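You operate a simulated robot arm through the tools that you are given. There is no shell and no other tool. Be economical: measure what you need, move in short steps, check, and stop when the job is done.

The job below is to be done with a simulated robot arm. You get a single attempt, and the scene is never put back.

## Task
Set the ring to two, heat the cocoa till it steams, switch off, pour it into the orange beaker.
Fine: lid off first, onto the worktop by the oven. The teal pan goes back on its ring. No spill; the other knobs and the other beaker stay as they are.
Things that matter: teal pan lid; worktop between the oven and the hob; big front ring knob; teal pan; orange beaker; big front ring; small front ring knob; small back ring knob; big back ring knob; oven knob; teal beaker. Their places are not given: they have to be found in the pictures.

Only the result counts: the job must be done as asked and must still hold three seconds after the hand-in. Knocking over, shifting, dropping, spilling or breaking anything else fails it. A push-on lid holds only when it is set on centred and level and pressed home; a screw cap is set on level and turned clockwise until tight.

## Robot
A 7-joint arm with a two-finger parallel gripper, fixed in place. Base frame: the origin is at the foot of the arm, x ahead of it, y to its left, z up; the work surface is at about z = 0.9. Units: m, rad, N and s.
Its first joint turns from -2.897 to 2.897 rad. Payload 4.4 kg.
The TCP is the grasp point between the finger pads, 0.023 m short of the fingertips. In the tool frame z runs along the fingers and y along their closing line. Largest opening 0.094 m; finger width 0.038, thickness 0.01; the body of the gripper, 0.054 by 0.096 m, starts 0.039 m behind the TCP.
Orientation is told as [roll, pitch, yaw] about the base's x, y, z axes, in that order, counted from this pose: with the fingers straight down and closing along the base's y, the tool's x points along the base's -x, its y along +y and its z along -z.

## Interface
- The arm moves only by the tool apply_moves. Its argument "increments" is a list of rows, each an object (a shift or turn left out is 0, a gripper value left out holds the last) with "offset": the shift along the tool's x, y, z in m, a list of three; "rotation": the turn, a rotation vector about the tool's x, y, z in rad, a list of three; "gripper": the closure, from 0 (fully open) to 1 (shut). In form: [{"offset": [dx, dy, dz], "rotation": [wx, wy, wz], "gripper": gripper}, ...]. A call has 1 to 12 rows; each row shifts and turns the commanded pose from where the row before left it, along the tool's axes as they then stand. Rows are played at 5 a second. More than 0.05 m and 0.15 rad between two rows, or a gripper value outside its range, and nothing of the call is played. A pose out of reach is approached as far as the arm can. The call stops where the force on the tool passes 40 N (or 10 N more than at its start, if that is more) or the arm is blocked; 0.2 s more then pass. The fingers move at their own pace (about 0.072 m/s each) and stop on an object; they squeeze with about 30 N. The grip force told is the motor's: it shows also when the fingers shut on nothing. Time passes only in rows, and 0.2 s behind the last, so rows that do not move let the fingers close. It gives the time, the measured TCP pose, the force on the tool (base axes), the opening and the grip force at its end, in the units of the frame above (readings bear some noise), and new pictures: "pictures" is both (left out), scene, wrist or none.
- Cameras (640 x 400 px; columns grow to the right, rows downward): "scene" is fixed at [0.0504, -0.5007, 1.6245]; the picture's right is [0.94, -0.34, 0.00], its down [-0.18, -0.49, -0.85] and it looks along [0.29, 0.80, -0.52] (base axes); focal length 324 px, centre (320, 200). "wrist" rides on the gripper at [-0.039, 0, -0.044] in the tool frame; the picture's right is [0.00, -1.00, 0.00], its down [0.97, 0.00, -0.24] and it looks along [0.24, 0.00, 0.97] (tool axes); focal length 218 px, centre (320, 200).
- probe_pixels(camera, pixels): there is no depth. For up to 12 entries [column, row, z] of the newest picture of that camera ("zoom" is the newest enlarged one), the place [x, y] in the base frame at which the ray of that pixel passes the height z, good to about 0.003 m. No time passes.
- enlarge(camera, box): a new picture of the part [left, top, right, bottom] of that camera's present view, enlarged. No time passes.
- hand_in(): hands the job in; it is judged then, once.

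Keep the steps short. Do not move on a guess: measure, check each grasp and each placing, and mend mistakes. In all there are 80 turns and 120 pictures (those below and enlarged ones count). Leave the gripper open and the arm clear of the work at the hand-in unless told otherwise, and finish with a single line.

The tools are called after "Call:" as a command line: name --argument value ..., lists and objects as JSON in quotes. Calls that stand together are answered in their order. apply_moves: Moves the arm, as the interface text tells. Its arguments: {"type":"object","properties":{"increments":{"type":"array","items":{"type":"object","properties":{"offset":{"type":"array","items":{"type":"number"}},"rotation":{"type":"array","items":{"type":"number"}},"gripper":{"type":"number"}}}},"pictures":{"type":"string","enum":["both","scene","wrist","none"]}},"required":["increments"]} The other tools are called the same way: probe_pixels (camera, pixels) gives the place at which the rays of pixels pass given heights; enlarge (camera, box) takes an enlarged picture of a part of a camera's view; hand_in () hands the job in.

At the start:

```text
clock: 0.0
tool_pos: [0.6876, 0.463, 1.2695]
tool_rot: [0.0, 0.0, -0.001]
ft_force: [-0.4, -0.5, -0.4]
opening: 0.0939
gripper_force: 0.0
```

scene: 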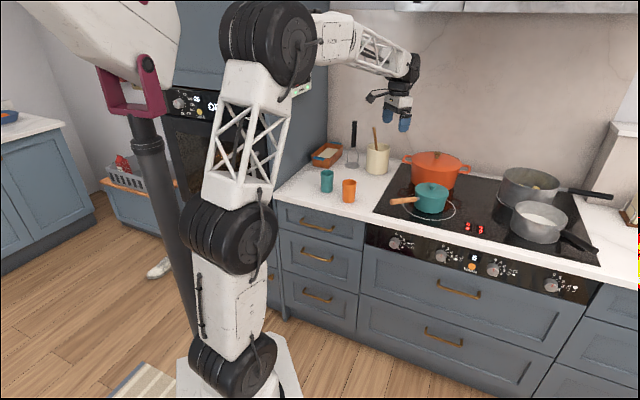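
wrist: 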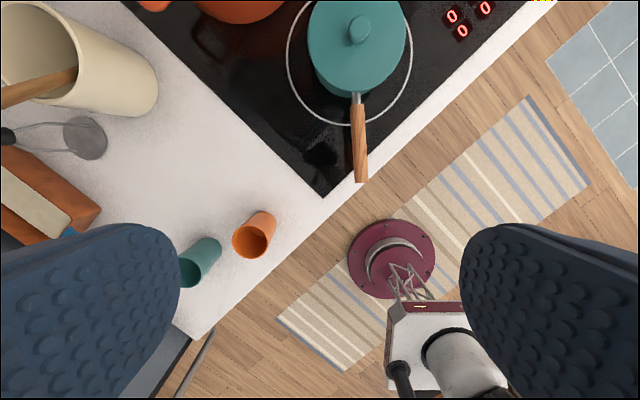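

I see the teal pan at about (430,198) with its handle to the left, the beakers at (327,181) and (349,190), and knobs on the front panel. I'll enlarge the hob and the knobs first.

Call:
enlarge --camera "scene" --box '[360, 210, 600, 310]'

Call:
enlarge --camera "scene" --box '[300, 120, 500, 245]'

Call:
probe_pixels --camera "scene" --pixels '[[327, 190, 0.9], [349, 200, 0.9], [431, 209, 0.91], [276, 197, 0.9], [374, 211, 0.9], [599, 264, 0.9], [396, 163, 0.9], [431, 187, 1.0]]'

Call:
probe_pixels --camera "wrist" --pixels '[[357, 30, 1.0], [355, 45, 0.91], [358, 180, 0.95], [257, 240, 0.95], [190, 270, 0.95], [324, 197, 0.9], [350, 62, 0.9]]'

```text
2.67 times, centred on (480, 260) of scene
```

zoom: 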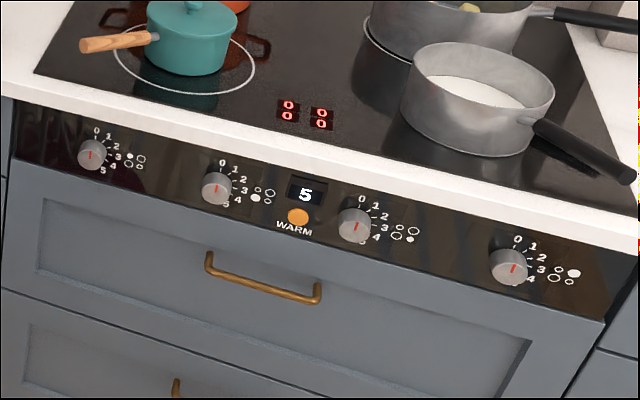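

```text
3.20 times, centred on (400, 182) of scene
```

zoom: 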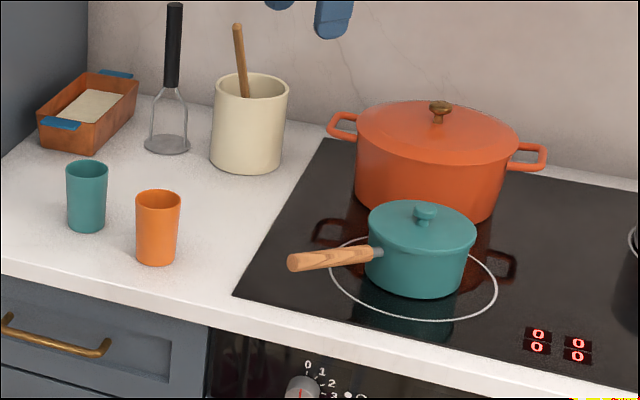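

```text
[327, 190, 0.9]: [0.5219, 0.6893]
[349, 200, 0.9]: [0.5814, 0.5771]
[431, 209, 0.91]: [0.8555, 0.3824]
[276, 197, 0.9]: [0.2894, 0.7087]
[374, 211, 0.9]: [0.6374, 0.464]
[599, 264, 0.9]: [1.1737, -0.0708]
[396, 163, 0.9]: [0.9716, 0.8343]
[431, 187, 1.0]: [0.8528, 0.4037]
```

```text
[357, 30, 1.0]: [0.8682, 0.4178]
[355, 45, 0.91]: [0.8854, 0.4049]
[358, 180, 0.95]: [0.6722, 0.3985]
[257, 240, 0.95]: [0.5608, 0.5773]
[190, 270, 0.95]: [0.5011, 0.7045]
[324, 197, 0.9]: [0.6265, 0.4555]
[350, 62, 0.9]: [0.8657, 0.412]
```

Next I'll enlarge the knobs and their ring icons further.

Call:
enlarge --camera "scene" --box '[380, 232, 480, 294]'

Call:
enlarge --camera "scene" --box '[480, 245, 590, 314]'

```text
6.40 times, centred on (430, 263) of scene
```

zoom: 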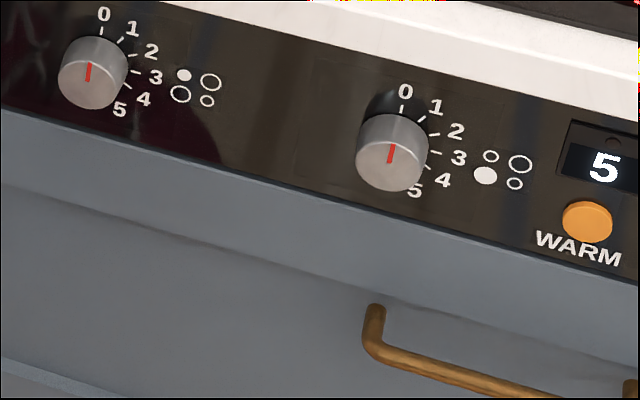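

```text
5.80 times, centred on (535, 280) of scene
```

zoom: 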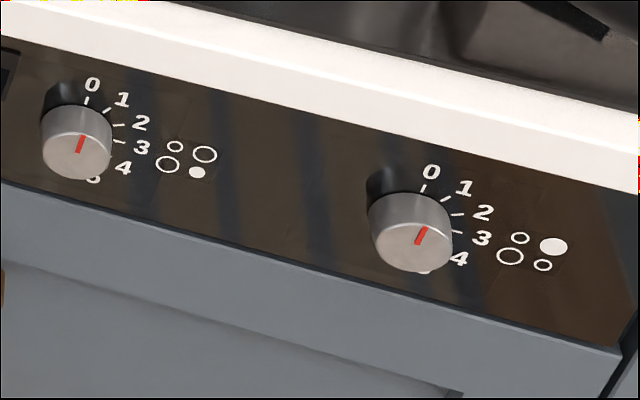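

The big front ring's knob is the second from the left, at about (441,256) (its icon's front-left big circle is filled), and its ring carries the teal pan. The lid's knob is near (0.855,0.405). I'll move above the lid and square the gripper to the kitchen with a 45° yaw.

Call:
apply_moves --increments '[{"offset": [-0.041, -0.015, 0.02]}, {"offset": [-0.041, -0.015, 0.02]}, {"offset": [-0.041, -0.015, 0.02]}, {"offset": [-0.041, -0.013, 0.02]}, {"rotation": [0, 0, -0.131]}, {"rotation": [0, 0, -0.131]}, {"rotation": [0, 0, -0.131]}, {"rotation": [0, 0, -0.131]}, {"rotation": [0, 0, -0.131]}, {"rotation": [0, 0, -0.13]}, {}]'

```text
clock: 2.4
tool_pos: [0.8504, 0.4058, 1.1888]
tool_rot: [0.0, -0.001, 0.786]
ft_force: [0.4, -0.3, -0.4]
opening: 0.0942
gripper_force: 0.1
```

scene: 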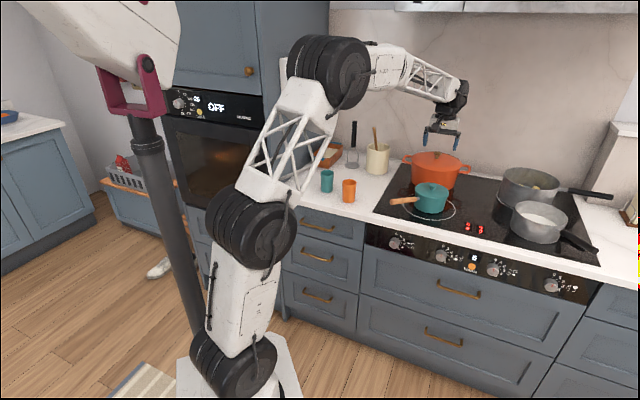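
wrist: 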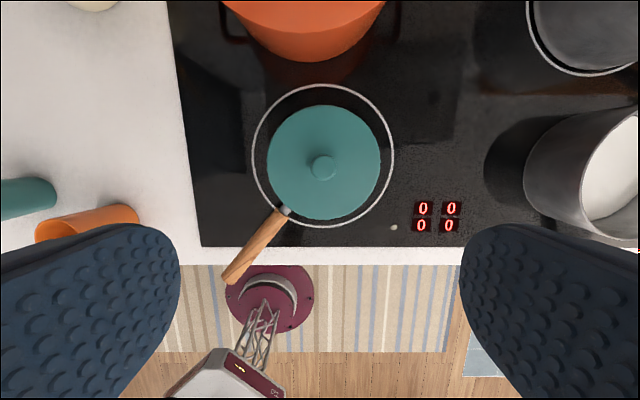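

The lid knob is at (323,165) in the wrist view. I'll find its height by comparing rays from both cameras.

Call:
enlarge --camera "scene" --box '[380, 170, 480, 232]'

Call:
enlarge --camera "wrist" --box '[220, 80, 420, 205]'

Call:
probe_pixels --camera "wrist" --pixels '[[322, 166, 1.02], [322, 166, 1.0], [322, 166, 0.98], [322, 155, 0.91], [322, 155, 0.9], [323, 162, 0.97], [283, 212, 0.96], [236, 274, 0.97], [394, 157, 0.9], [253, 157, 0.9]]'

Call:
probe_pixels --camera "scene" --pixels '[[432, 186, 1.02], [432, 186, 1.0], [432, 186, 0.98]]'

```text
6.40 times, centred on (430, 201) of scene
```

zoom: 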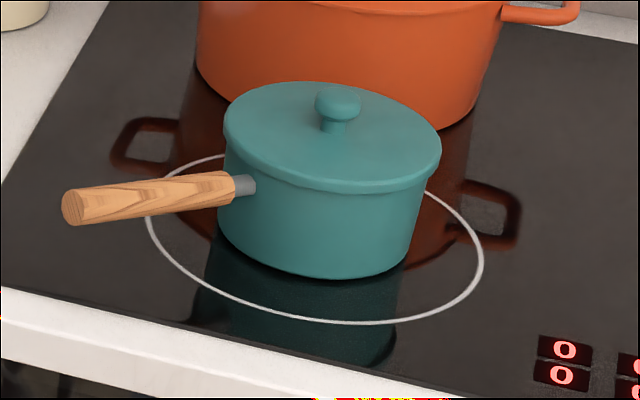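

```text
3.20 times, centred on (320, 142) of wrist
```

zoom: 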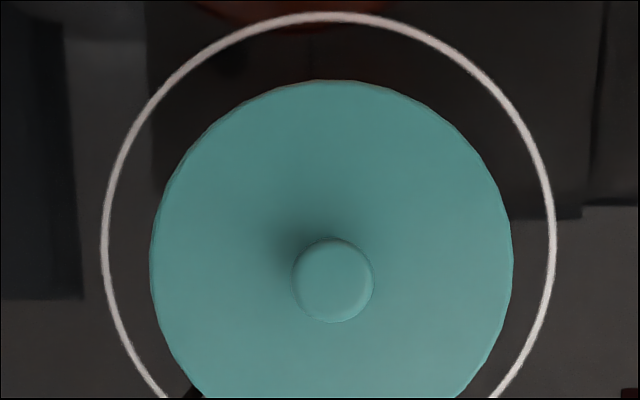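

```text
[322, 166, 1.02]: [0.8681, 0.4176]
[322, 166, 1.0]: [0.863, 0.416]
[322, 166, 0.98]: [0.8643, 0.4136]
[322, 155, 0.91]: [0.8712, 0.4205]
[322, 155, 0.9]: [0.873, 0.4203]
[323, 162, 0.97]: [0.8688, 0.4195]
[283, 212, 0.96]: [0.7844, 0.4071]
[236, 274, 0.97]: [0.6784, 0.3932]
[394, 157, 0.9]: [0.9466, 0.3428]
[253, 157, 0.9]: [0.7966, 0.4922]
```

```text
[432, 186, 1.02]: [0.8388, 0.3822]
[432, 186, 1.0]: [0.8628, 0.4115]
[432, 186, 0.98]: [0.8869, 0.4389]
```

The rays meet at z≈1.0, so the knob centre is about (0.865,0.415), 28 mm wide. I'll descend to z≈1.03 and check.

Call:
apply_moves --increments '[{"offset": [-0.0167, -0.0038, 0.04]}, {"offset": [0, 0, 0.04]}, {"offset": [0, 0, 0.04]}, {"offset": [0, 0, 0.035]}, {}]'

```text
clock: 3.6
tool_pos: [0.8665, 0.4133, 1.0341]
tool_rot: [0.001, 0.0, 0.785]
ft_force: [0.1, -0.4, 0.1]
opening: 0.094
gripper_force: 0.2
```

scene: 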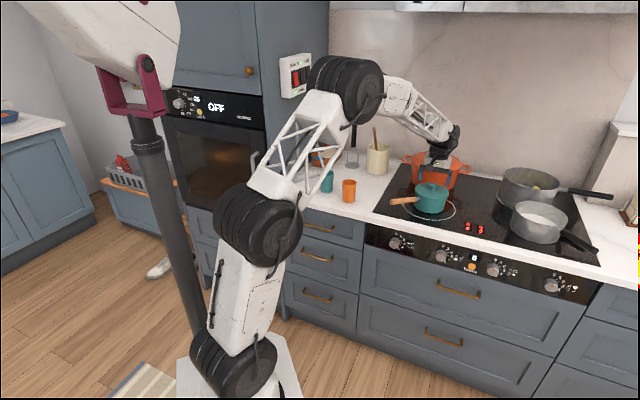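
wrist: 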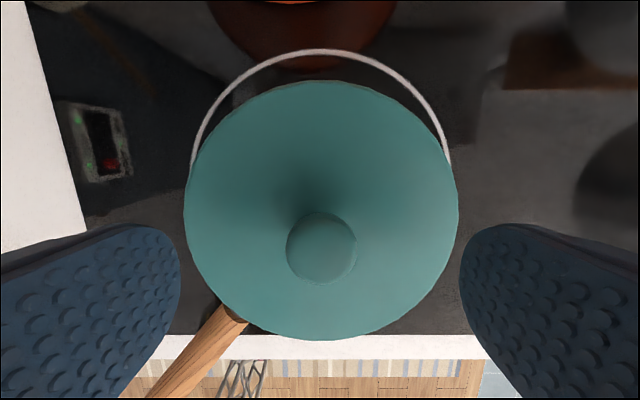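

The knob is centred, at (321,250) against an expected row of 247. I'll descend 0.035 and close.

Call:
apply_moves --increments '[{"offset": [0, 0, 0.02]}, {"offset": [0, 0, 0.014]}, {"gripper": 1}, {"gripper": 1}, {"gripper": 1}, {"gripper": 1}, {"gripper": 1}]'

```text
clock: 4.8
tool_pos: [0.8665, 0.4125, 1.0043]
tool_rot: [-0.003, -0.007, 0.784]
ft_force: [0.4, -0.1, 2.5]
opening: 0.027
gripper_force: 29.3
stopped in row 6: the force on the tool passed its limit (the readings are from after the stop); the commanded pose is now the measured one
```

scene: 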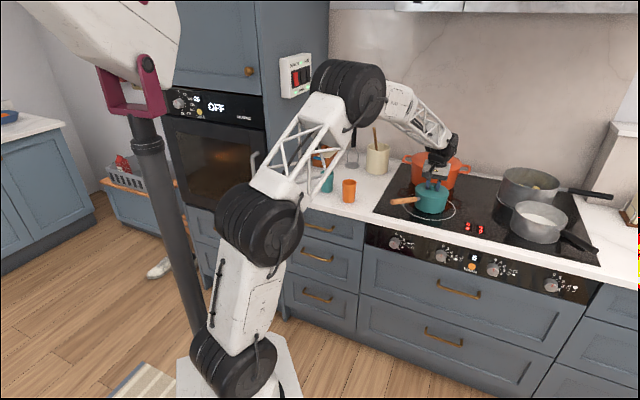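
wrist: 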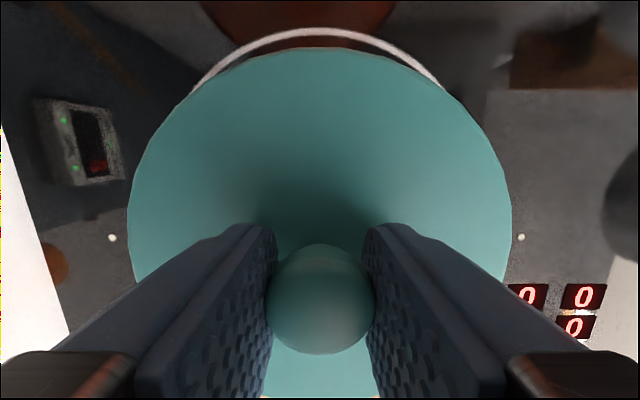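

The knob is gripped (opening 0.027). I'll lift straight up.

Call:
apply_moves --increments '[{"offset": [0, 0, -0.01], "gripper": 1}, {"offset": [0, 0, -0.02]}, {"offset": [0, 0, -0.035]}, {"offset": [0, 0, -0.04]}, {}]'

```text
clock: 6.0
tool_pos: [0.8656, 0.4129, 1.1097]
tool_rot: [-0.002, -0.003, 0.785]
ft_force: [-0.3, 0.2, 0.1]
opening: 0.0
gripper_force: 29.7
```

scene: 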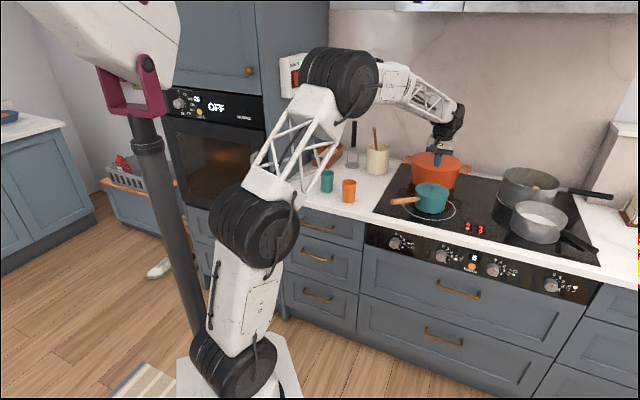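
wrist: 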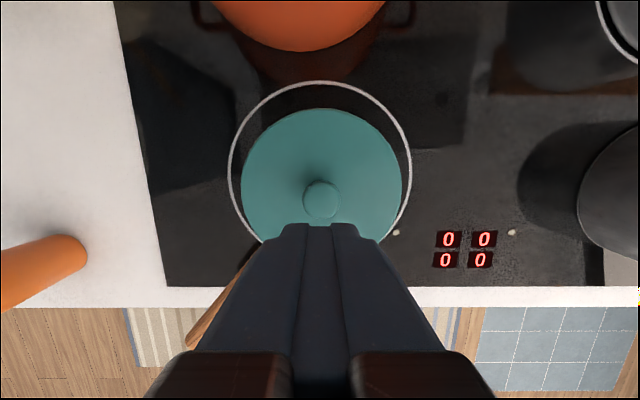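

The fingers slipped off the rounded knob because the grip was too high. I'll open to about 42 mm and go down gently until the tips touch the lid.

Call:
apply_moves --increments '[{"gripper": 0.5}, {"offset": [0, 0, 0.04], "gripper": 0.5}, {"offset": [0, 0, 0.04]}, {"offset": [0, 0, 0.015]}, {}]'

Call:
apply_moves --increments '[{"offset": [0, 0, 0.008]}, {"offset": [0, 0, 0.005]}, {"offset": [0, 0, 0.003]}, {"offset": [0, 0, 0.003]}, {"offset": [0, 0, 0.003]}, {"offset": [0, 0, 0.003]}, {}]'

```text
clock: 7.2
tool_pos: [0.8669, 0.4129, 1.0138]
tool_rot: [-0.003, -0.003, 0.784]
ft_force: [-0.1, -1.1, 1.1]
opening: 0.047
gripper_force: 0.1
```

scene: 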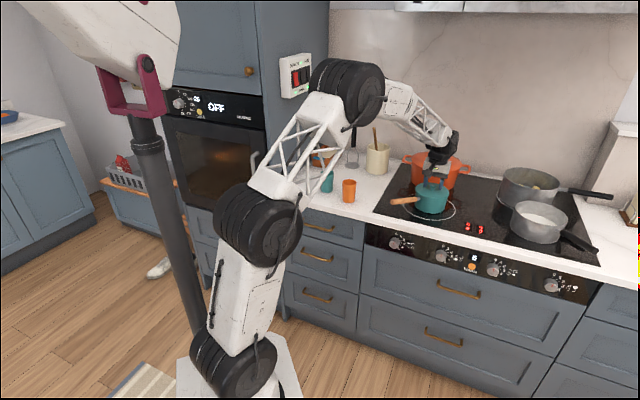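
wrist: 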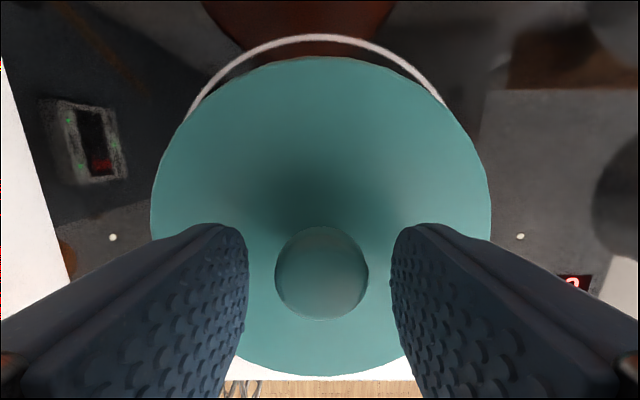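

```text
clock: 8.1
tool_pos: [0.8664, 0.4123, 1.0036]
tool_rot: [-0.005, -0.011, 0.785]
ft_force: [-0.2, 1.4, 4.6]
opening: 0.0467
gripper_force: 0.1
stopped in row 4: the force on the tool passed its limit (the readings are from after the stop); the commanded pose is now the measured one
```

scene: 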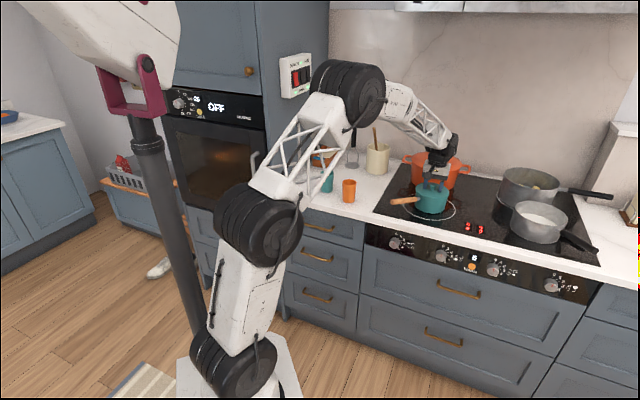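
wrist: 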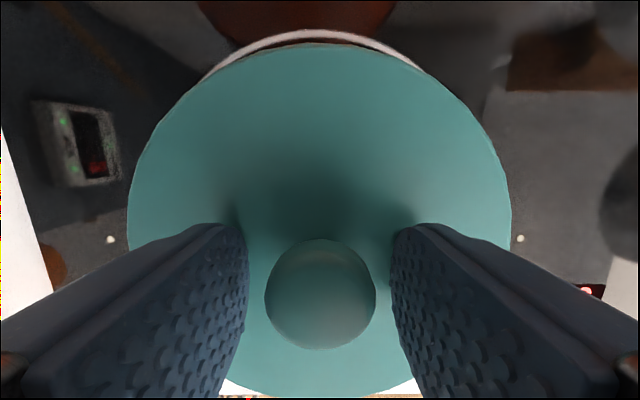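

The tips touch the lid at TCP z≈1.002. I'll close here and raise very slowly, checking along the way.

Call:
apply_moves --increments '[{"offset": [0.004, 0, 0.001], "gripper": 0.8}, {"gripper": 1}, {"gripper": 1}, {"gripper": 1}, {"gripper": 1}]' --pictures "wrist"

Call:
apply_moves --increments '[{"offset": [0, 0, -0.002]}, {"offset": [0, 0, -0.002]}, {"offset": [0, 0, -0.002]}, {"offset": [0, 0, -0.002]}, {}]' --pictures "wrist"

```text
clock: 9.3
tool_pos: [0.8656, 0.4116, 1.0048]
tool_rot: [-0.005, -0.011, 0.785]
ft_force: [6.5, 5.3, 28.1]
opening: 0.0267
gripper_force: 29.9
```

wrist: 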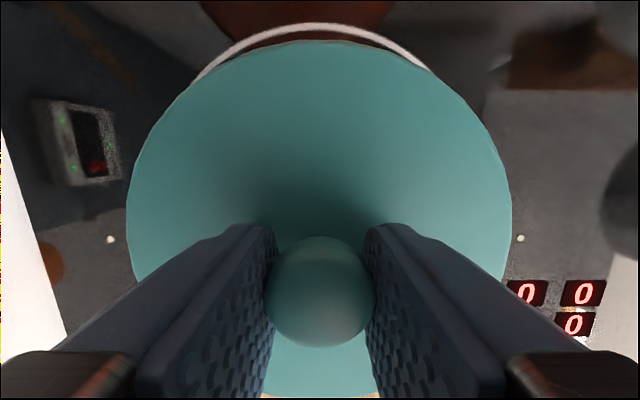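

```text
clock: 10.5
tool_pos: [0.8645, 0.4097, 1.0079]
tool_rot: [-0.003, -0.009, 0.787]
ft_force: [-0.1, 0.7, -1.0]
opening: 0.0267
gripper_force: 30.0
```

wrist: 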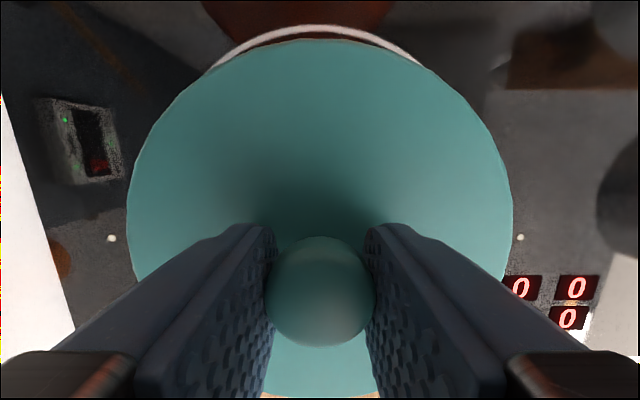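

The lid looks fixed to the gripper while the hob moved, so it's rising. I'll continue slowly.

Call:
apply_moves --increments '[{"offset": [0, 0, -0.003]}, {"offset": [0, 0, -0.005]}, {"offset": [0, 0, -0.007]}, {"offset": [0, 0, -0.01]}, {"offset": [0, 0, -0.01]}, {}]'

```text
clock: 11.9
tool_pos: [0.8635, 0.4098, 1.045]
tool_rot: [-0.003, -0.009, 0.785]
ft_force: [1.0, 0.7, -1.5]
opening: 0.0268
gripper_force: 30.2
```

scene: 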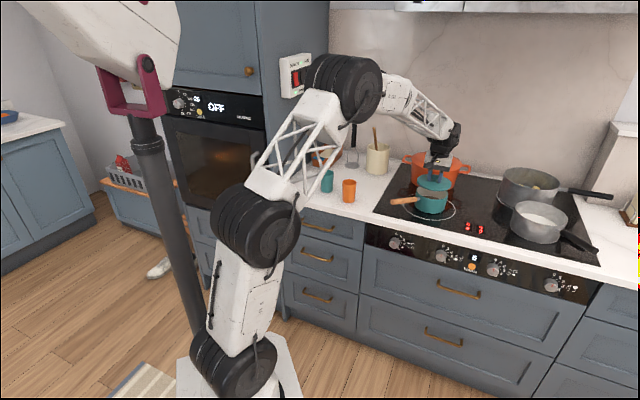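
wrist: 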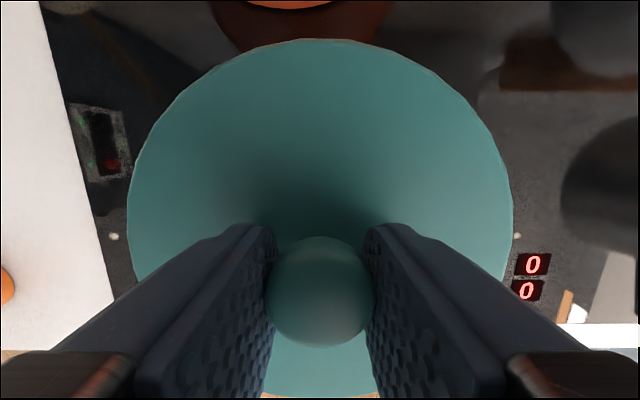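

The lid is held. Next I'll measure the free worktop between the oven and the hob.

Call:
probe_pixels --camera "scene" --pixels '[[376, 174, 0.9], [366, 171, 0.9], [388, 172, 0.9], [352, 168, 0.9], [325, 168, 0.9], [312, 165, 0.9], [343, 165, 0.9], [327, 193, 0.9], [349, 203, 0.9], [395, 164, 0.9], [362, 184, 0.9], [385, 190, 0.9]]'

Call:
enlarge --camera "scene" --box '[270, 130, 430, 230]'

```text
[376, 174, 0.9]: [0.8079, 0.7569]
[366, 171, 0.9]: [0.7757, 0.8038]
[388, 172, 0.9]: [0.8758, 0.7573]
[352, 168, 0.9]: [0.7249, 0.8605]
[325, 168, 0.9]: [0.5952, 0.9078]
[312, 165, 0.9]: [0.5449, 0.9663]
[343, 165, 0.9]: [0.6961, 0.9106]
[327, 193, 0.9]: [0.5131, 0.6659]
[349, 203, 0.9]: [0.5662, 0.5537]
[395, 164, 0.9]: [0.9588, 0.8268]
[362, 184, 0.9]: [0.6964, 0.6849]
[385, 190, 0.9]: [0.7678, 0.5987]
```

```text
4.00 times, centred on (350, 180) of scene
```

zoom: 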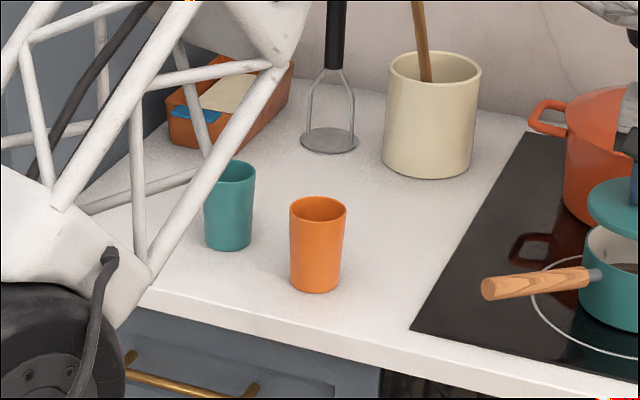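

The free spot is u≈-0.005, v≈0.983, i.e. (0.69,0.70), more than 4 cm from everything else. I'll raise, move left along the counter, then back.

Call:
apply_moves --increments '[{"offset": [0, 0, -0.04]}, {"offset": [0, 0, -0.045]}, {"offset": [0, 0.04, 0]}, {"offset": [0, 0.0477, 0]}, {"offset": [0, 0.0477, 0]}, {"offset": [0, 0.0477, 0]}, {"offset": [0, 0.0477, 0]}, {"offset": [0, 0.0477, 0]}, {"offset": [0, 0.0477, 0]}, {"offset": [-0.04, 0, 0]}, {"offset": [-0.0426, 0, 0]}, {}]'

```text
clock: 14.5
tool_pos: [0.6916, 0.7, 1.1309]
tool_rot: [-0.004, -0.009, 0.785]
ft_force: [0.4, -0.4, -1.4]
opening: 0.0264
gripper_force: 30.3
```

scene: 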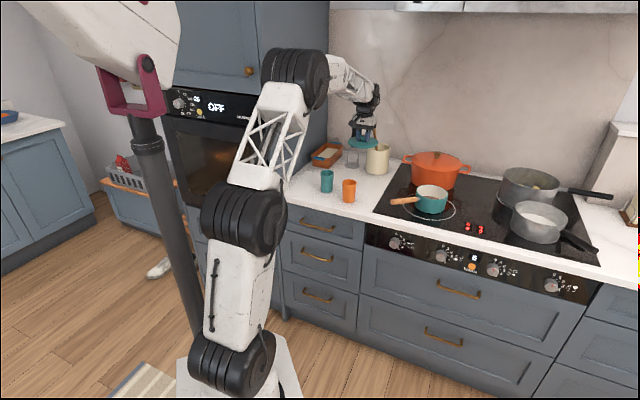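
wrist: 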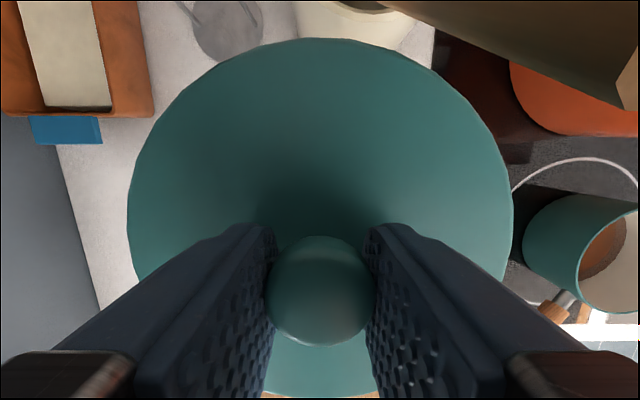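

A spoon handle from the crock is close to the gripper at upper right in the wrist view. I'll check before descending.

Call:
enlarge --camera "scene" --box '[310, 50, 430, 125]'

Call:
enlarge --camera "scene" --box '[310, 125, 430, 200]'

```text
5.33 times, centred on (370, 88) of scene
```

zoom: 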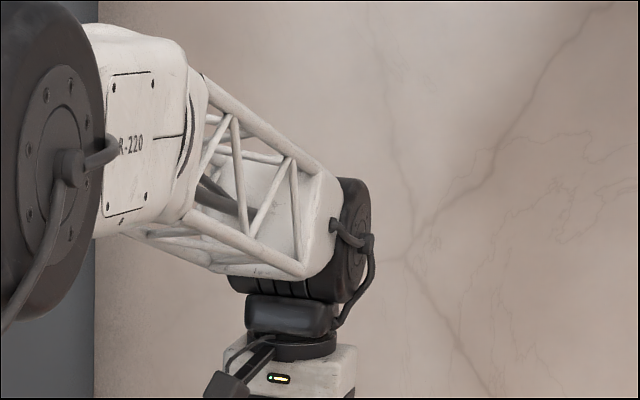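

```text
5.33 times, centred on (370, 162) of scene
```

zoom: 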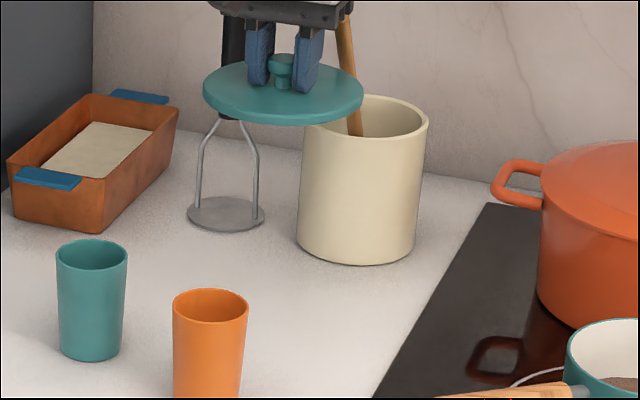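

The spoon handle leans forward and ends just right of and behind the gripper. I'll shift the placing spot about 27 mm forward and 14 mm left, which still leaves about 3 cm to the beakers, and look again.

Call:
apply_moves --increments '[{"offset": [0.027, 0.014, 0]}, {}]'

```text
clock: 15.1
tool_pos: [0.6611, 0.6915, 1.1311]
tool_rot: [-0.003, -0.011, 0.786]
ft_force: [-0.1, -0.1, -1.1]
opening: 0.0267
gripper_force: 29.7
```

scene: 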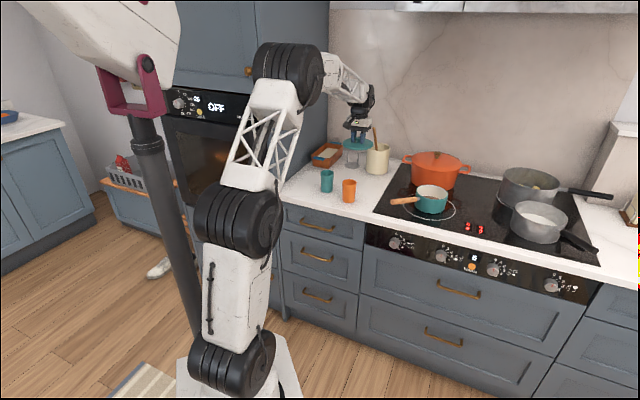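
wrist: 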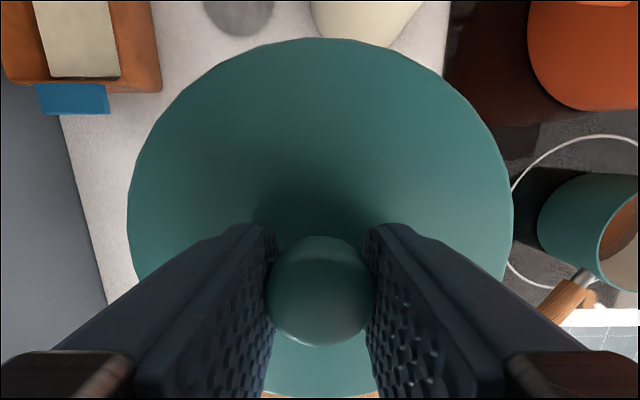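

The spoon is clear now. I'll descend to about 0.975.

Call:
apply_moves --increments '[{"offset": [0, 0, 0.04]}, {"offset": [0, 0, 0.04]}, {"offset": [0, 0, 0.04]}, {"offset": [0, 0, 0.035]}, {}]'

```text
clock: 16.3
tool_pos: [0.6632, 0.6923, 0.9749]
tool_rot: [-0.004, -0.009, 0.786]
ft_force: [0.9, -0.5, -1.4]
opening: 0.0265
gripper_force: 29.5
```

scene: 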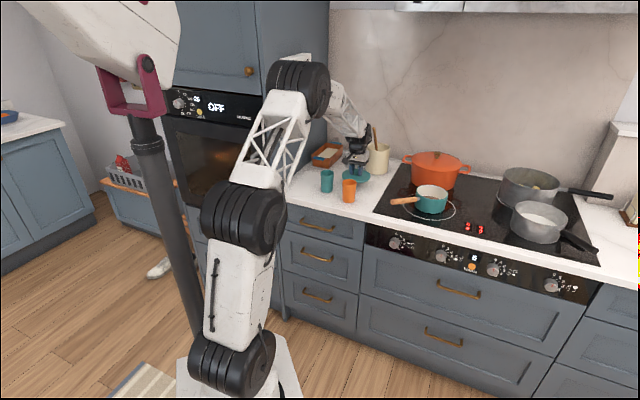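
wrist: 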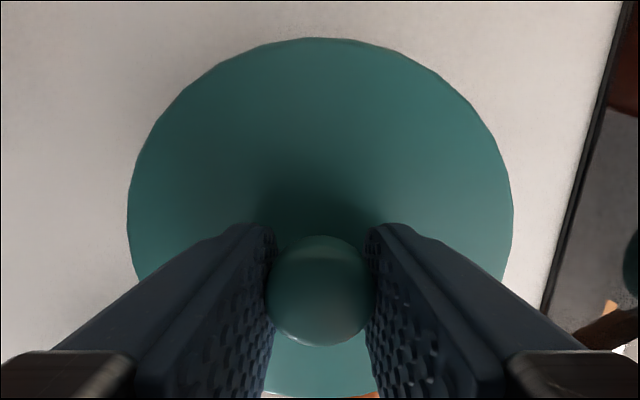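

I'll lower in 5 mm steps until it makes contact.

Call:
apply_moves --increments '[{"offset": [0, 0, 0.006]}, {"offset": [0, 0, 0.006]}, {"offset": [0, 0, 0.005]}, {"offset": [0, 0, 0.004]}, {"offset": [0, 0, 0.004]}, {}]'

```text
clock: 17.7
tool_pos: [0.6643, 0.6907, 0.9486]
tool_rot: [-0.003, -0.008, 0.785]
ft_force: [0.8, 0.6, -0.9]
opening: 0.0266
gripper_force: 30.5
```

scene: 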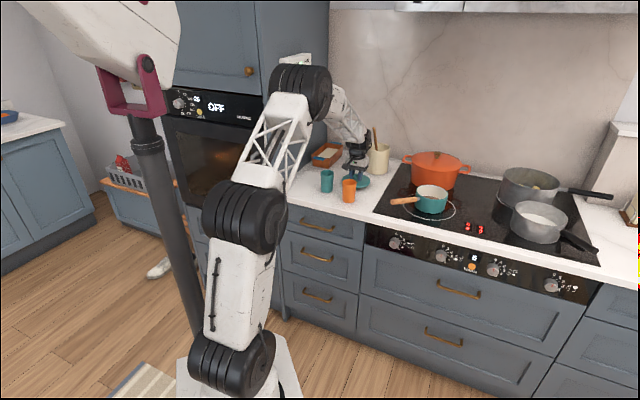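
wrist: 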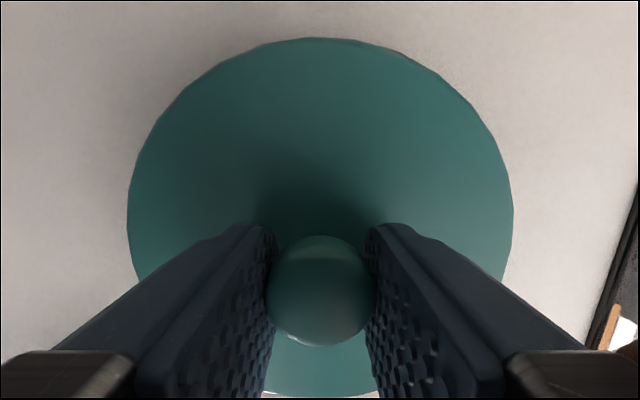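

Call:
apply_moves --increments '[{"offset": [0, 0, 0.003]}, {"offset": [0, 0, 0.003]}, {"offset": [0, 0, 0.003]}, {"offset": [0, 0, 0.003]}, {"offset": [0, 0, 0.003]}, {"offset": [0, 0, 0.003]}, {}]' --pictures "none"

```text
clock: 19.0
tool_pos: [0.6645, 0.6918, 0.9382]
tool_rot: [-0.002, -0.015, 0.784]
ft_force: [-0.5, 0.1, 5.9]
opening: 0.0267
gripper_force: 29.6
stopped in row 6: the force on the tool passed its limit (the readings are from after the stop); the commanded pose is now the measured one
```

The lid has touched the worktop. I'll open and rise.

Call:
apply_moves --increments '[{"offset": [0, 0, -0.001], "gripper": 0.5}, {"gripper": 0.45}, {"gripper": 0.45}, {"offset": [0, 0, -0.02]}, {"offset": [0, 0, -0.04]}, {"offset": [0, 0, -0.045]}, {"offset": [0, 0, -0.045]}, {}]'

```text
clock: 20.8
tool_pos: [0.6628, 0.6908, 1.0869]
tool_rot: [-0.004, -0.015, 0.785]
ft_force: [-0.4, -0.9, -0.4]
opening: 0.0518
gripper_force: 0.1
```

scene: 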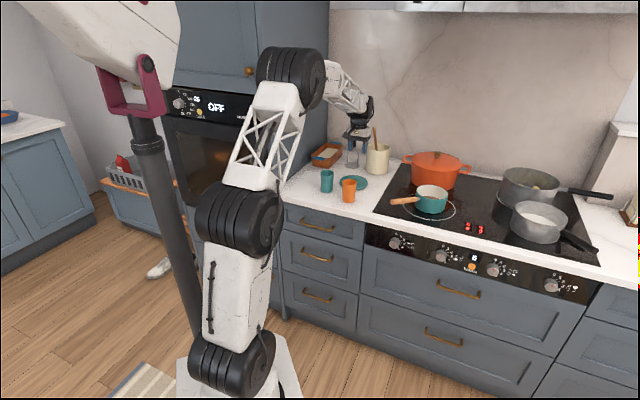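
wrist: 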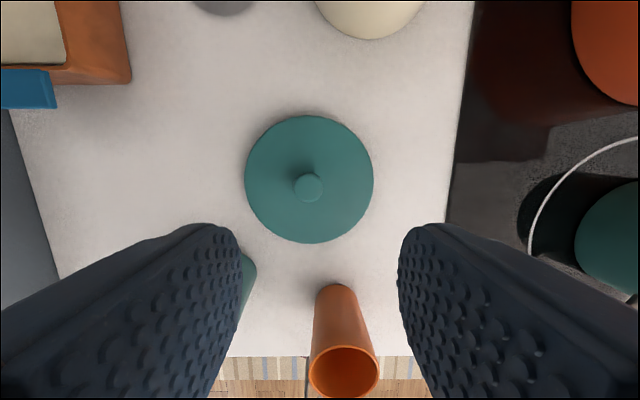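

The lid lies flat at about (308,185), clear of everything. Next is the knob: I'll probe its ray at several heights, along with the panel edges.

Call:
probe_pixels --camera "scene" --pixels '[[441.1, 255.9, 0.86], [441.1, 255.9, 0.84], [441.1, 255.9, 0.82], [441.1, 255.9, 0.8], [441, 239, 0.9], [441, 245, 0.86], [395, 243, 0.84], [493, 270, 0.84], [551, 287, 0.84], [365, 225, 0.9], [365, 213, 0.9]]'

Call:
enlarge --camera "scene" --box '[330, 190, 490, 290]'

```text
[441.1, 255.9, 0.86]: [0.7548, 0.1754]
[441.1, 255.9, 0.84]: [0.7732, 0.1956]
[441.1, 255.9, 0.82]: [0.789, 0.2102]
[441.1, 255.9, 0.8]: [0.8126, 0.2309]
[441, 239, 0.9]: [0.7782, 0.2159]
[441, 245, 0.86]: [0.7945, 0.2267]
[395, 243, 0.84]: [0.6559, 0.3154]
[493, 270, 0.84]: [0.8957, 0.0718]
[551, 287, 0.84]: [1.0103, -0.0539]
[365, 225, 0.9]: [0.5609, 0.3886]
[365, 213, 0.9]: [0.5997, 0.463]
```

```text
4.00 times, centred on (410, 240) of scene
```

zoom: 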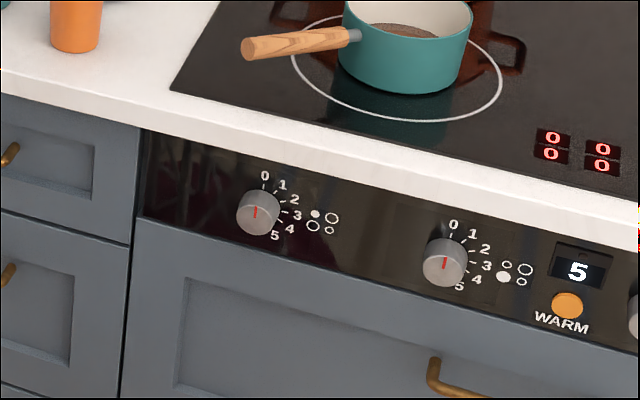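

The knob's ray gives u≈0.409, with v around 0.66–0.70. I'll move the arm back to a spot in front of the panel at a safe height, then pitch the tool horizontal.

Call:
apply_moves --increments '[{"offset": [0, 0, -0.045], "gripper": 0}, {"offset": [0.036, -0.033, 0]}, {"offset": [0.036, -0.033, 0]}, {"offset": [0.036, -0.033, 0]}, {"offset": [0.036, -0.033, 0]}, {"offset": [0.036, -0.033, 0]}, {"offset": [0.036, -0.033, 0]}, {"offset": [0.036, -0.033, 0]}, {"offset": [0.036, -0.033, 0]}, {"offset": [0.036, -0.033, 0]}, {"offset": [0.036, -0.033, 0]}, {"offset": [0.036, -0.033, 0]}]' --pictures "none"

Call:
apply_moves --increments '[{"offset": [0.036, -0.033, 0]}, {"offset": [0.036, -0.033, 0], "rotation": [0, -0.14, 0]}, {"rotation": [0, -0.14, 0]}, {"rotation": [0, -0.14, 0]}, {"rotation": [0, -0.14, 0]}, {"rotation": [0, -0.14, 0]}, {"rotation": [0, -0.14, 0]}, {}]'

```text
clock: 23.4
tool_pos: [0.6403, 0.1496, 1.1304]
tool_rot: [-0.002, -0.012, 0.786]
ft_force: [0.1, -0.2, -0.3]
opening: 0.0939
gripper_force: 0.0
```

```text
clock: 25.2
tool_pos: [0.6334, 0.0557, 1.1291]
tool_rot: [-0.007, -0.854, 0.791]
ft_force: [-0.6, -0.1, -0.9]
opening: 0.0939
gripper_force: 0.0
```

scene: 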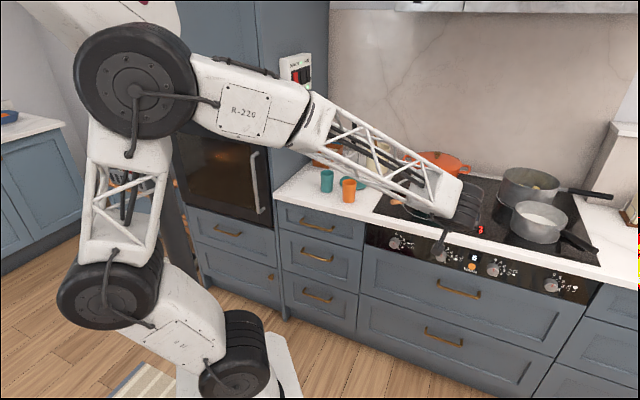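
wrist: 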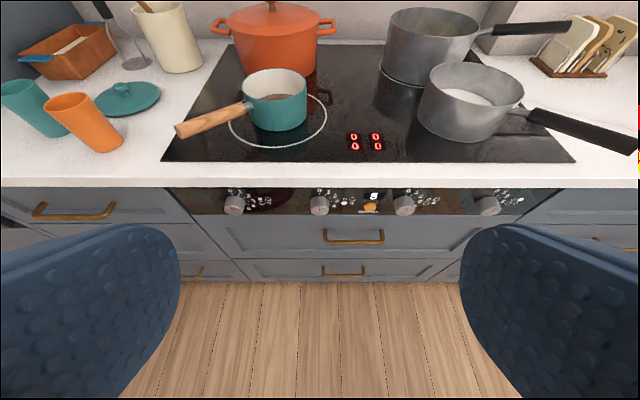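

Very good view: the big front knob is at (319,205) in the wrist picture. I'll triangulate it.

Call:
enlarge --camera "wrist" --box '[220, 170, 380, 270]'

Call:
probe_pixels --camera "wrist" --pixels '[[319, 205, 0.86], [319, 205, 0.84], [319, 205, 0.82], [319, 205, 0.8], [319, 180, 0.9], [319, 186, 0.87], [308, 100, 0.96]]'

```text
4.00 times, centred on (300, 220) of wrist
```

zoom: 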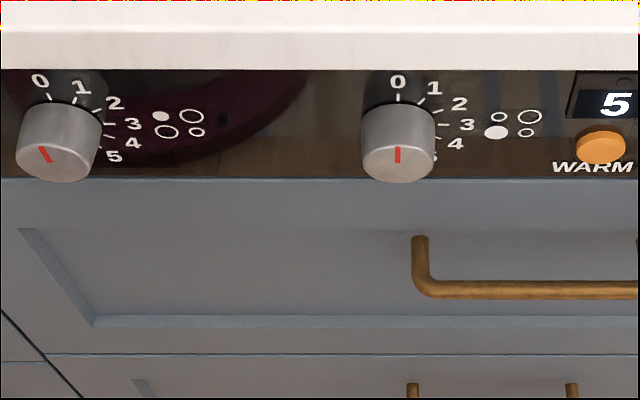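

```text
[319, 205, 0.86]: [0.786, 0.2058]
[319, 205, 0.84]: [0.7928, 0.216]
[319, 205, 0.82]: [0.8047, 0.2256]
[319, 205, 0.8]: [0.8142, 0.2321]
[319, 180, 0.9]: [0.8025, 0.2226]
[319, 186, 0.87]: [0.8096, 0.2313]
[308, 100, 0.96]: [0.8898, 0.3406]
```

The rays cross at about u=0.41, v=0.73, z=0.803 (knob face, 37 mm wide). The tick labels are 30° apart, so level 2 is 60° clockwise. I'll level the tool and go down in front of the panel.

Call:
apply_moves --increments '[{"rotation": [0, -0.1435, 0]}, {"rotation": [0, -0.1435, 0]}, {"rotation": [0, -0.1435, 0]}, {"rotation": [0, -0.1435, 0]}, {"rotation": [0, -0.1435, 0]}, {"offset": [0.046, 0, 0]}, {"offset": [0.046, 0, 0]}, {"offset": [0.046, 0, 0]}, {"offset": [0.046, 0, 0]}, {"offset": [0.046, 0, 0]}, {"offset": [0.046, 0, 0]}, {}]'

```text
clock: 27.8
tool_pos: [0.6351, 0.0528, 0.8526]
tool_rot: [-1.769, -1.568, 2.552]
ft_force: [-0.4, 0.5, -0.8]
opening: 0.0938
gripper_force: 0.0
```

scene: 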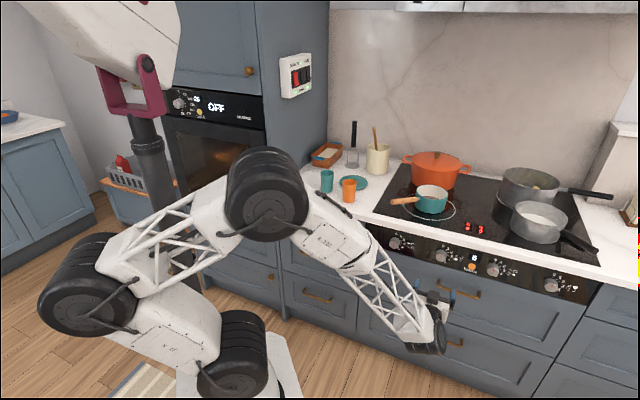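
wrist: 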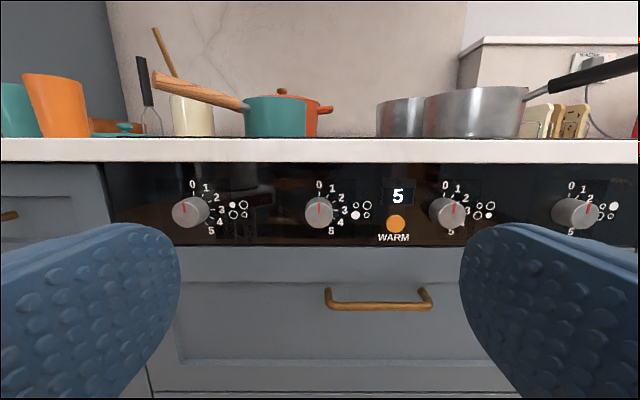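

The knob is straight ahead at (319,212), consistent with z=0.803. The scene camera also sees the pan freely from this pose. I'll lower 0.049 and advance to v≈0.66.

Call:
apply_moves --increments '[{"offset": [0.0493, 0, 0]}, {"offset": [0, 0, 0.0435]}, {"offset": [0, 0, 0.0435]}, {"offset": [0, 0, 0.0435]}, {"offset": [0, 0, 0.0435]}, {}]'

```text
clock: 29.2
tool_pos: [0.757, 0.1789, 0.8028]
tool_rot: [-1.689, -1.567, 2.475]
ft_force: [0.0, 0.1, -0.6]
opening: 0.0941
gripper_force: 0.2
```

scene: 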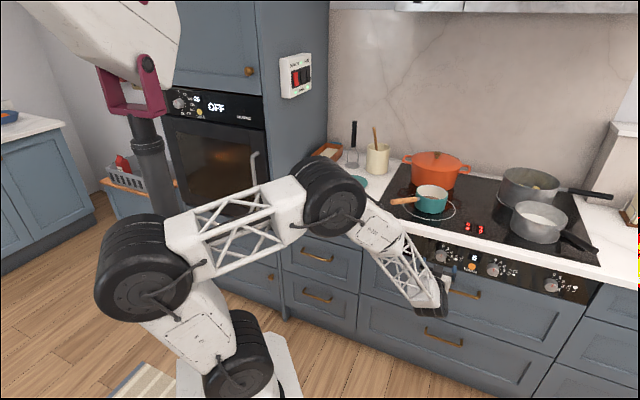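
wrist: 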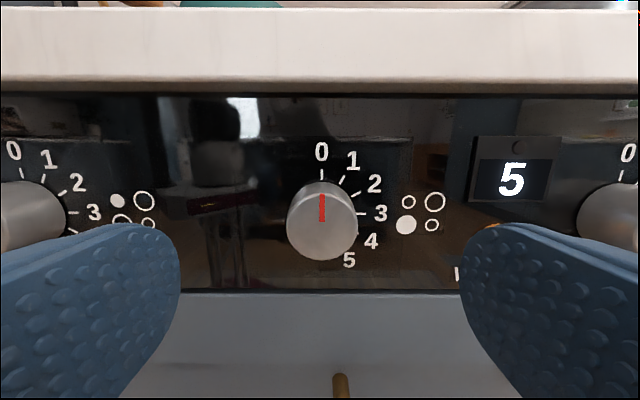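

Centred (322,228), face at v≈0.72. I'll pre-close to 56 mm, advance 0.055, then close.

Call:
apply_moves --increments '[{"gripper": 0.35}, {"gripper": 0.35}, {"offset": [0, 0, 0.03]}, {"offset": [0, 0, 0.015]}, {"offset": [0, 0, 0.008]}, {}]' --pictures "wrist"

```text
clock: 30.6
tool_pos: [0.7967, 0.2154, 0.8019]
tool_rot: [-1.691, -1.567, 2.479]
ft_force: [-0.6, -0.3, 0.6]
opening: 0.0609
gripper_force: 0.0
```

wrist: 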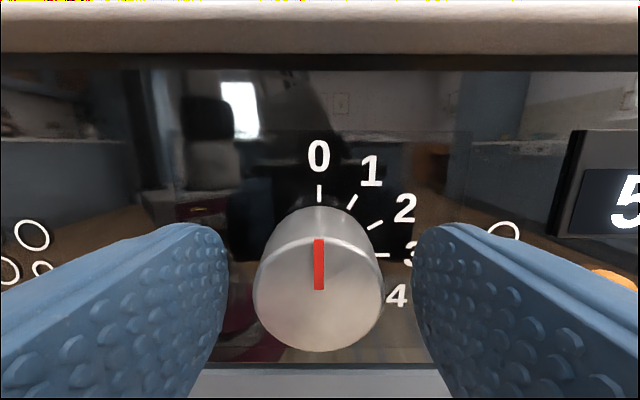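

The fingers straddle the knob. Closing now.

Call:
apply_moves --increments '[{"offset": [0, 0, 0.004], "gripper": 0.6}, {"gripper": 1}, {"gripper": 1}, {"gripper": 1}, {}]' --pictures "wrist"

```text
clock: 31.8
tool_pos: [0.7986, 0.2176, 0.8032]
tool_rot: [-1.477, -1.568, 2.261]
ft_force: [-35.6, 4.1, 2.3]
opening: 0.0389
gripper_force: 44.5
```

wrist: 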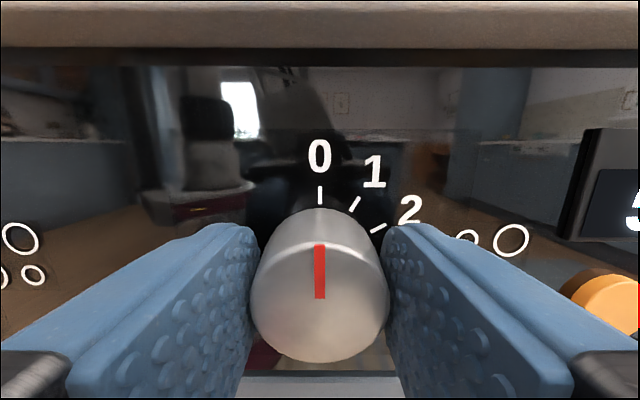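

Gripped at 39 mm, but there's a side force of about 28 N to the left and 22 N back. I'll relieve it slightly.

Call:
apply_moves --increments '[{"offset": [0, 0.0015, -0.001]}, {}]' --pictures "none"

```text
clock: 32.4
tool_pos: [0.7981, 0.2191, 0.8024]
tool_rot: [-1.43, -1.566, 2.213]
ft_force: [25.5, 5.5, -25.3]
opening: 0.0389
gripper_force: 44.7
```

Call:
apply_moves --increments '[{"offset": [0.0006, -0.0005, 0.0005]}, {}]' --pictures "none"

```text
clock: 33.0
tool_pos: [0.7981, 0.2182, 0.8012]
tool_rot: [-1.743, -1.568, 2.526]
ft_force: [5.2, -13.4, -12.2]
opening: 0.0387
gripper_force: 45.2
```

Forces are small now. I'll turn clockwise 30° first and check.

Call:
apply_moves --increments '[{"rotation": [0, 0, 0.105]}, {"rotation": [0, 0, 0.105]}, {"rotation": [0, 0, 0.105]}, {"rotation": [0, 0, 0.105]}, {"rotation": [0, 0, 0.1036]}, {}]'

```text
clock: 33.7
tool_pos: [0.7991, 0.2178, 0.8023]
tool_rot: [1.573, -1.349, -0.787]
ft_force: [20.2, 1.1, -9.1]
opening: 0.039
gripper_force: 45.2
stopped in row 3: the force on the tool passed its limit (the readings are from after the stop); the commanded pose is now the measured one
```

scene: 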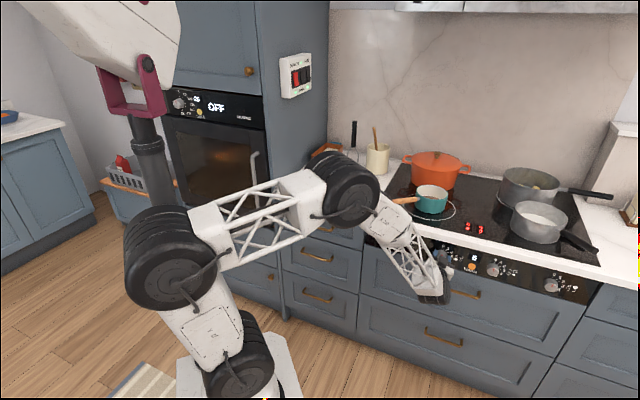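
wrist: 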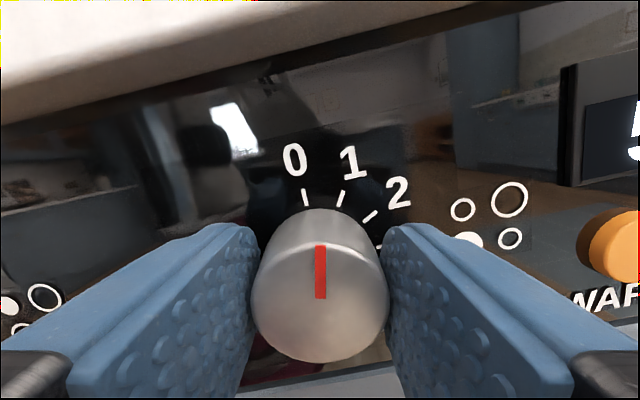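

The knob turns with the gripper (about 13° so far). I'll continue.

Call:
apply_moves --increments '[{"offset": [0.0003, -0.0004, 0.0004], "rotation": [0, 0, 0.08]}, {"rotation": [0, 0, 0.1]}, {"rotation": [0, 0, 0.1]}, {"rotation": [0, 0, 0.1]}, {"rotation": [0, 0, 0.1]}, {}]' --pictures "wrist"

```text
clock: 34.8
tool_pos: [0.7992, 0.2184, 0.8026]
tool_rot: [1.57, -0.945, -0.788]
ft_force: [17.3, -3.9, -9.4]
opening: 0.039
gripper_force: 44.7
stopped in row 5: the force on the tool passed its limit (the readings are from after the stop); the commanded pose is now the measured one
```

wrist: 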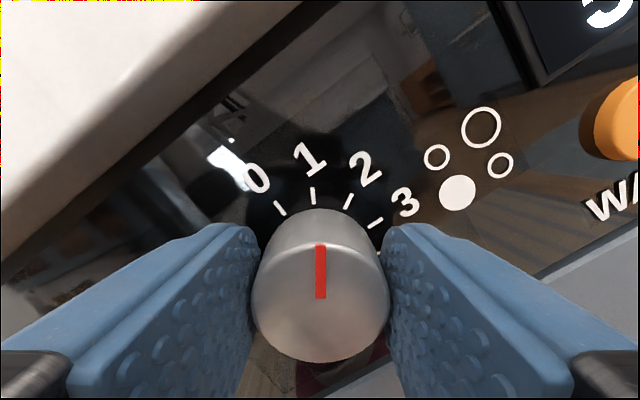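

At 36°; 24° remain.

Call:
apply_moves --increments '[{"offset": [0.0003, -0.0004, 0.0004], "rotation": [0, 0, 0.08]}, {"rotation": [0, 0, 0.1]}, {"rotation": [0, 0, 0.1]}, {"rotation": [0, 0, 0.1]}, {"rotation": [0, 0, 0.041]}, {}]'

```text
clock: 36.2
tool_pos: [0.7989, 0.2172, 0.8013]
tool_rot: [1.572, -0.526, -0.788]
ft_force: [28.0, -22.4, -13.0]
opening: 0.0391
gripper_force: 45.1
```

scene: 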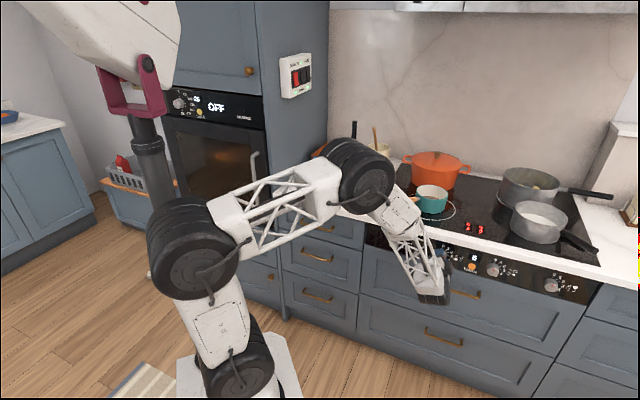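
wrist: 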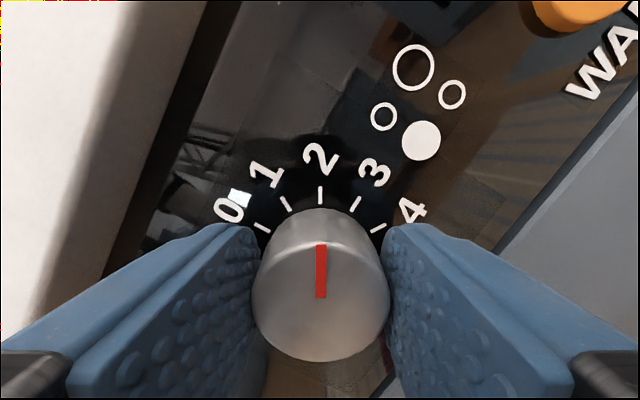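

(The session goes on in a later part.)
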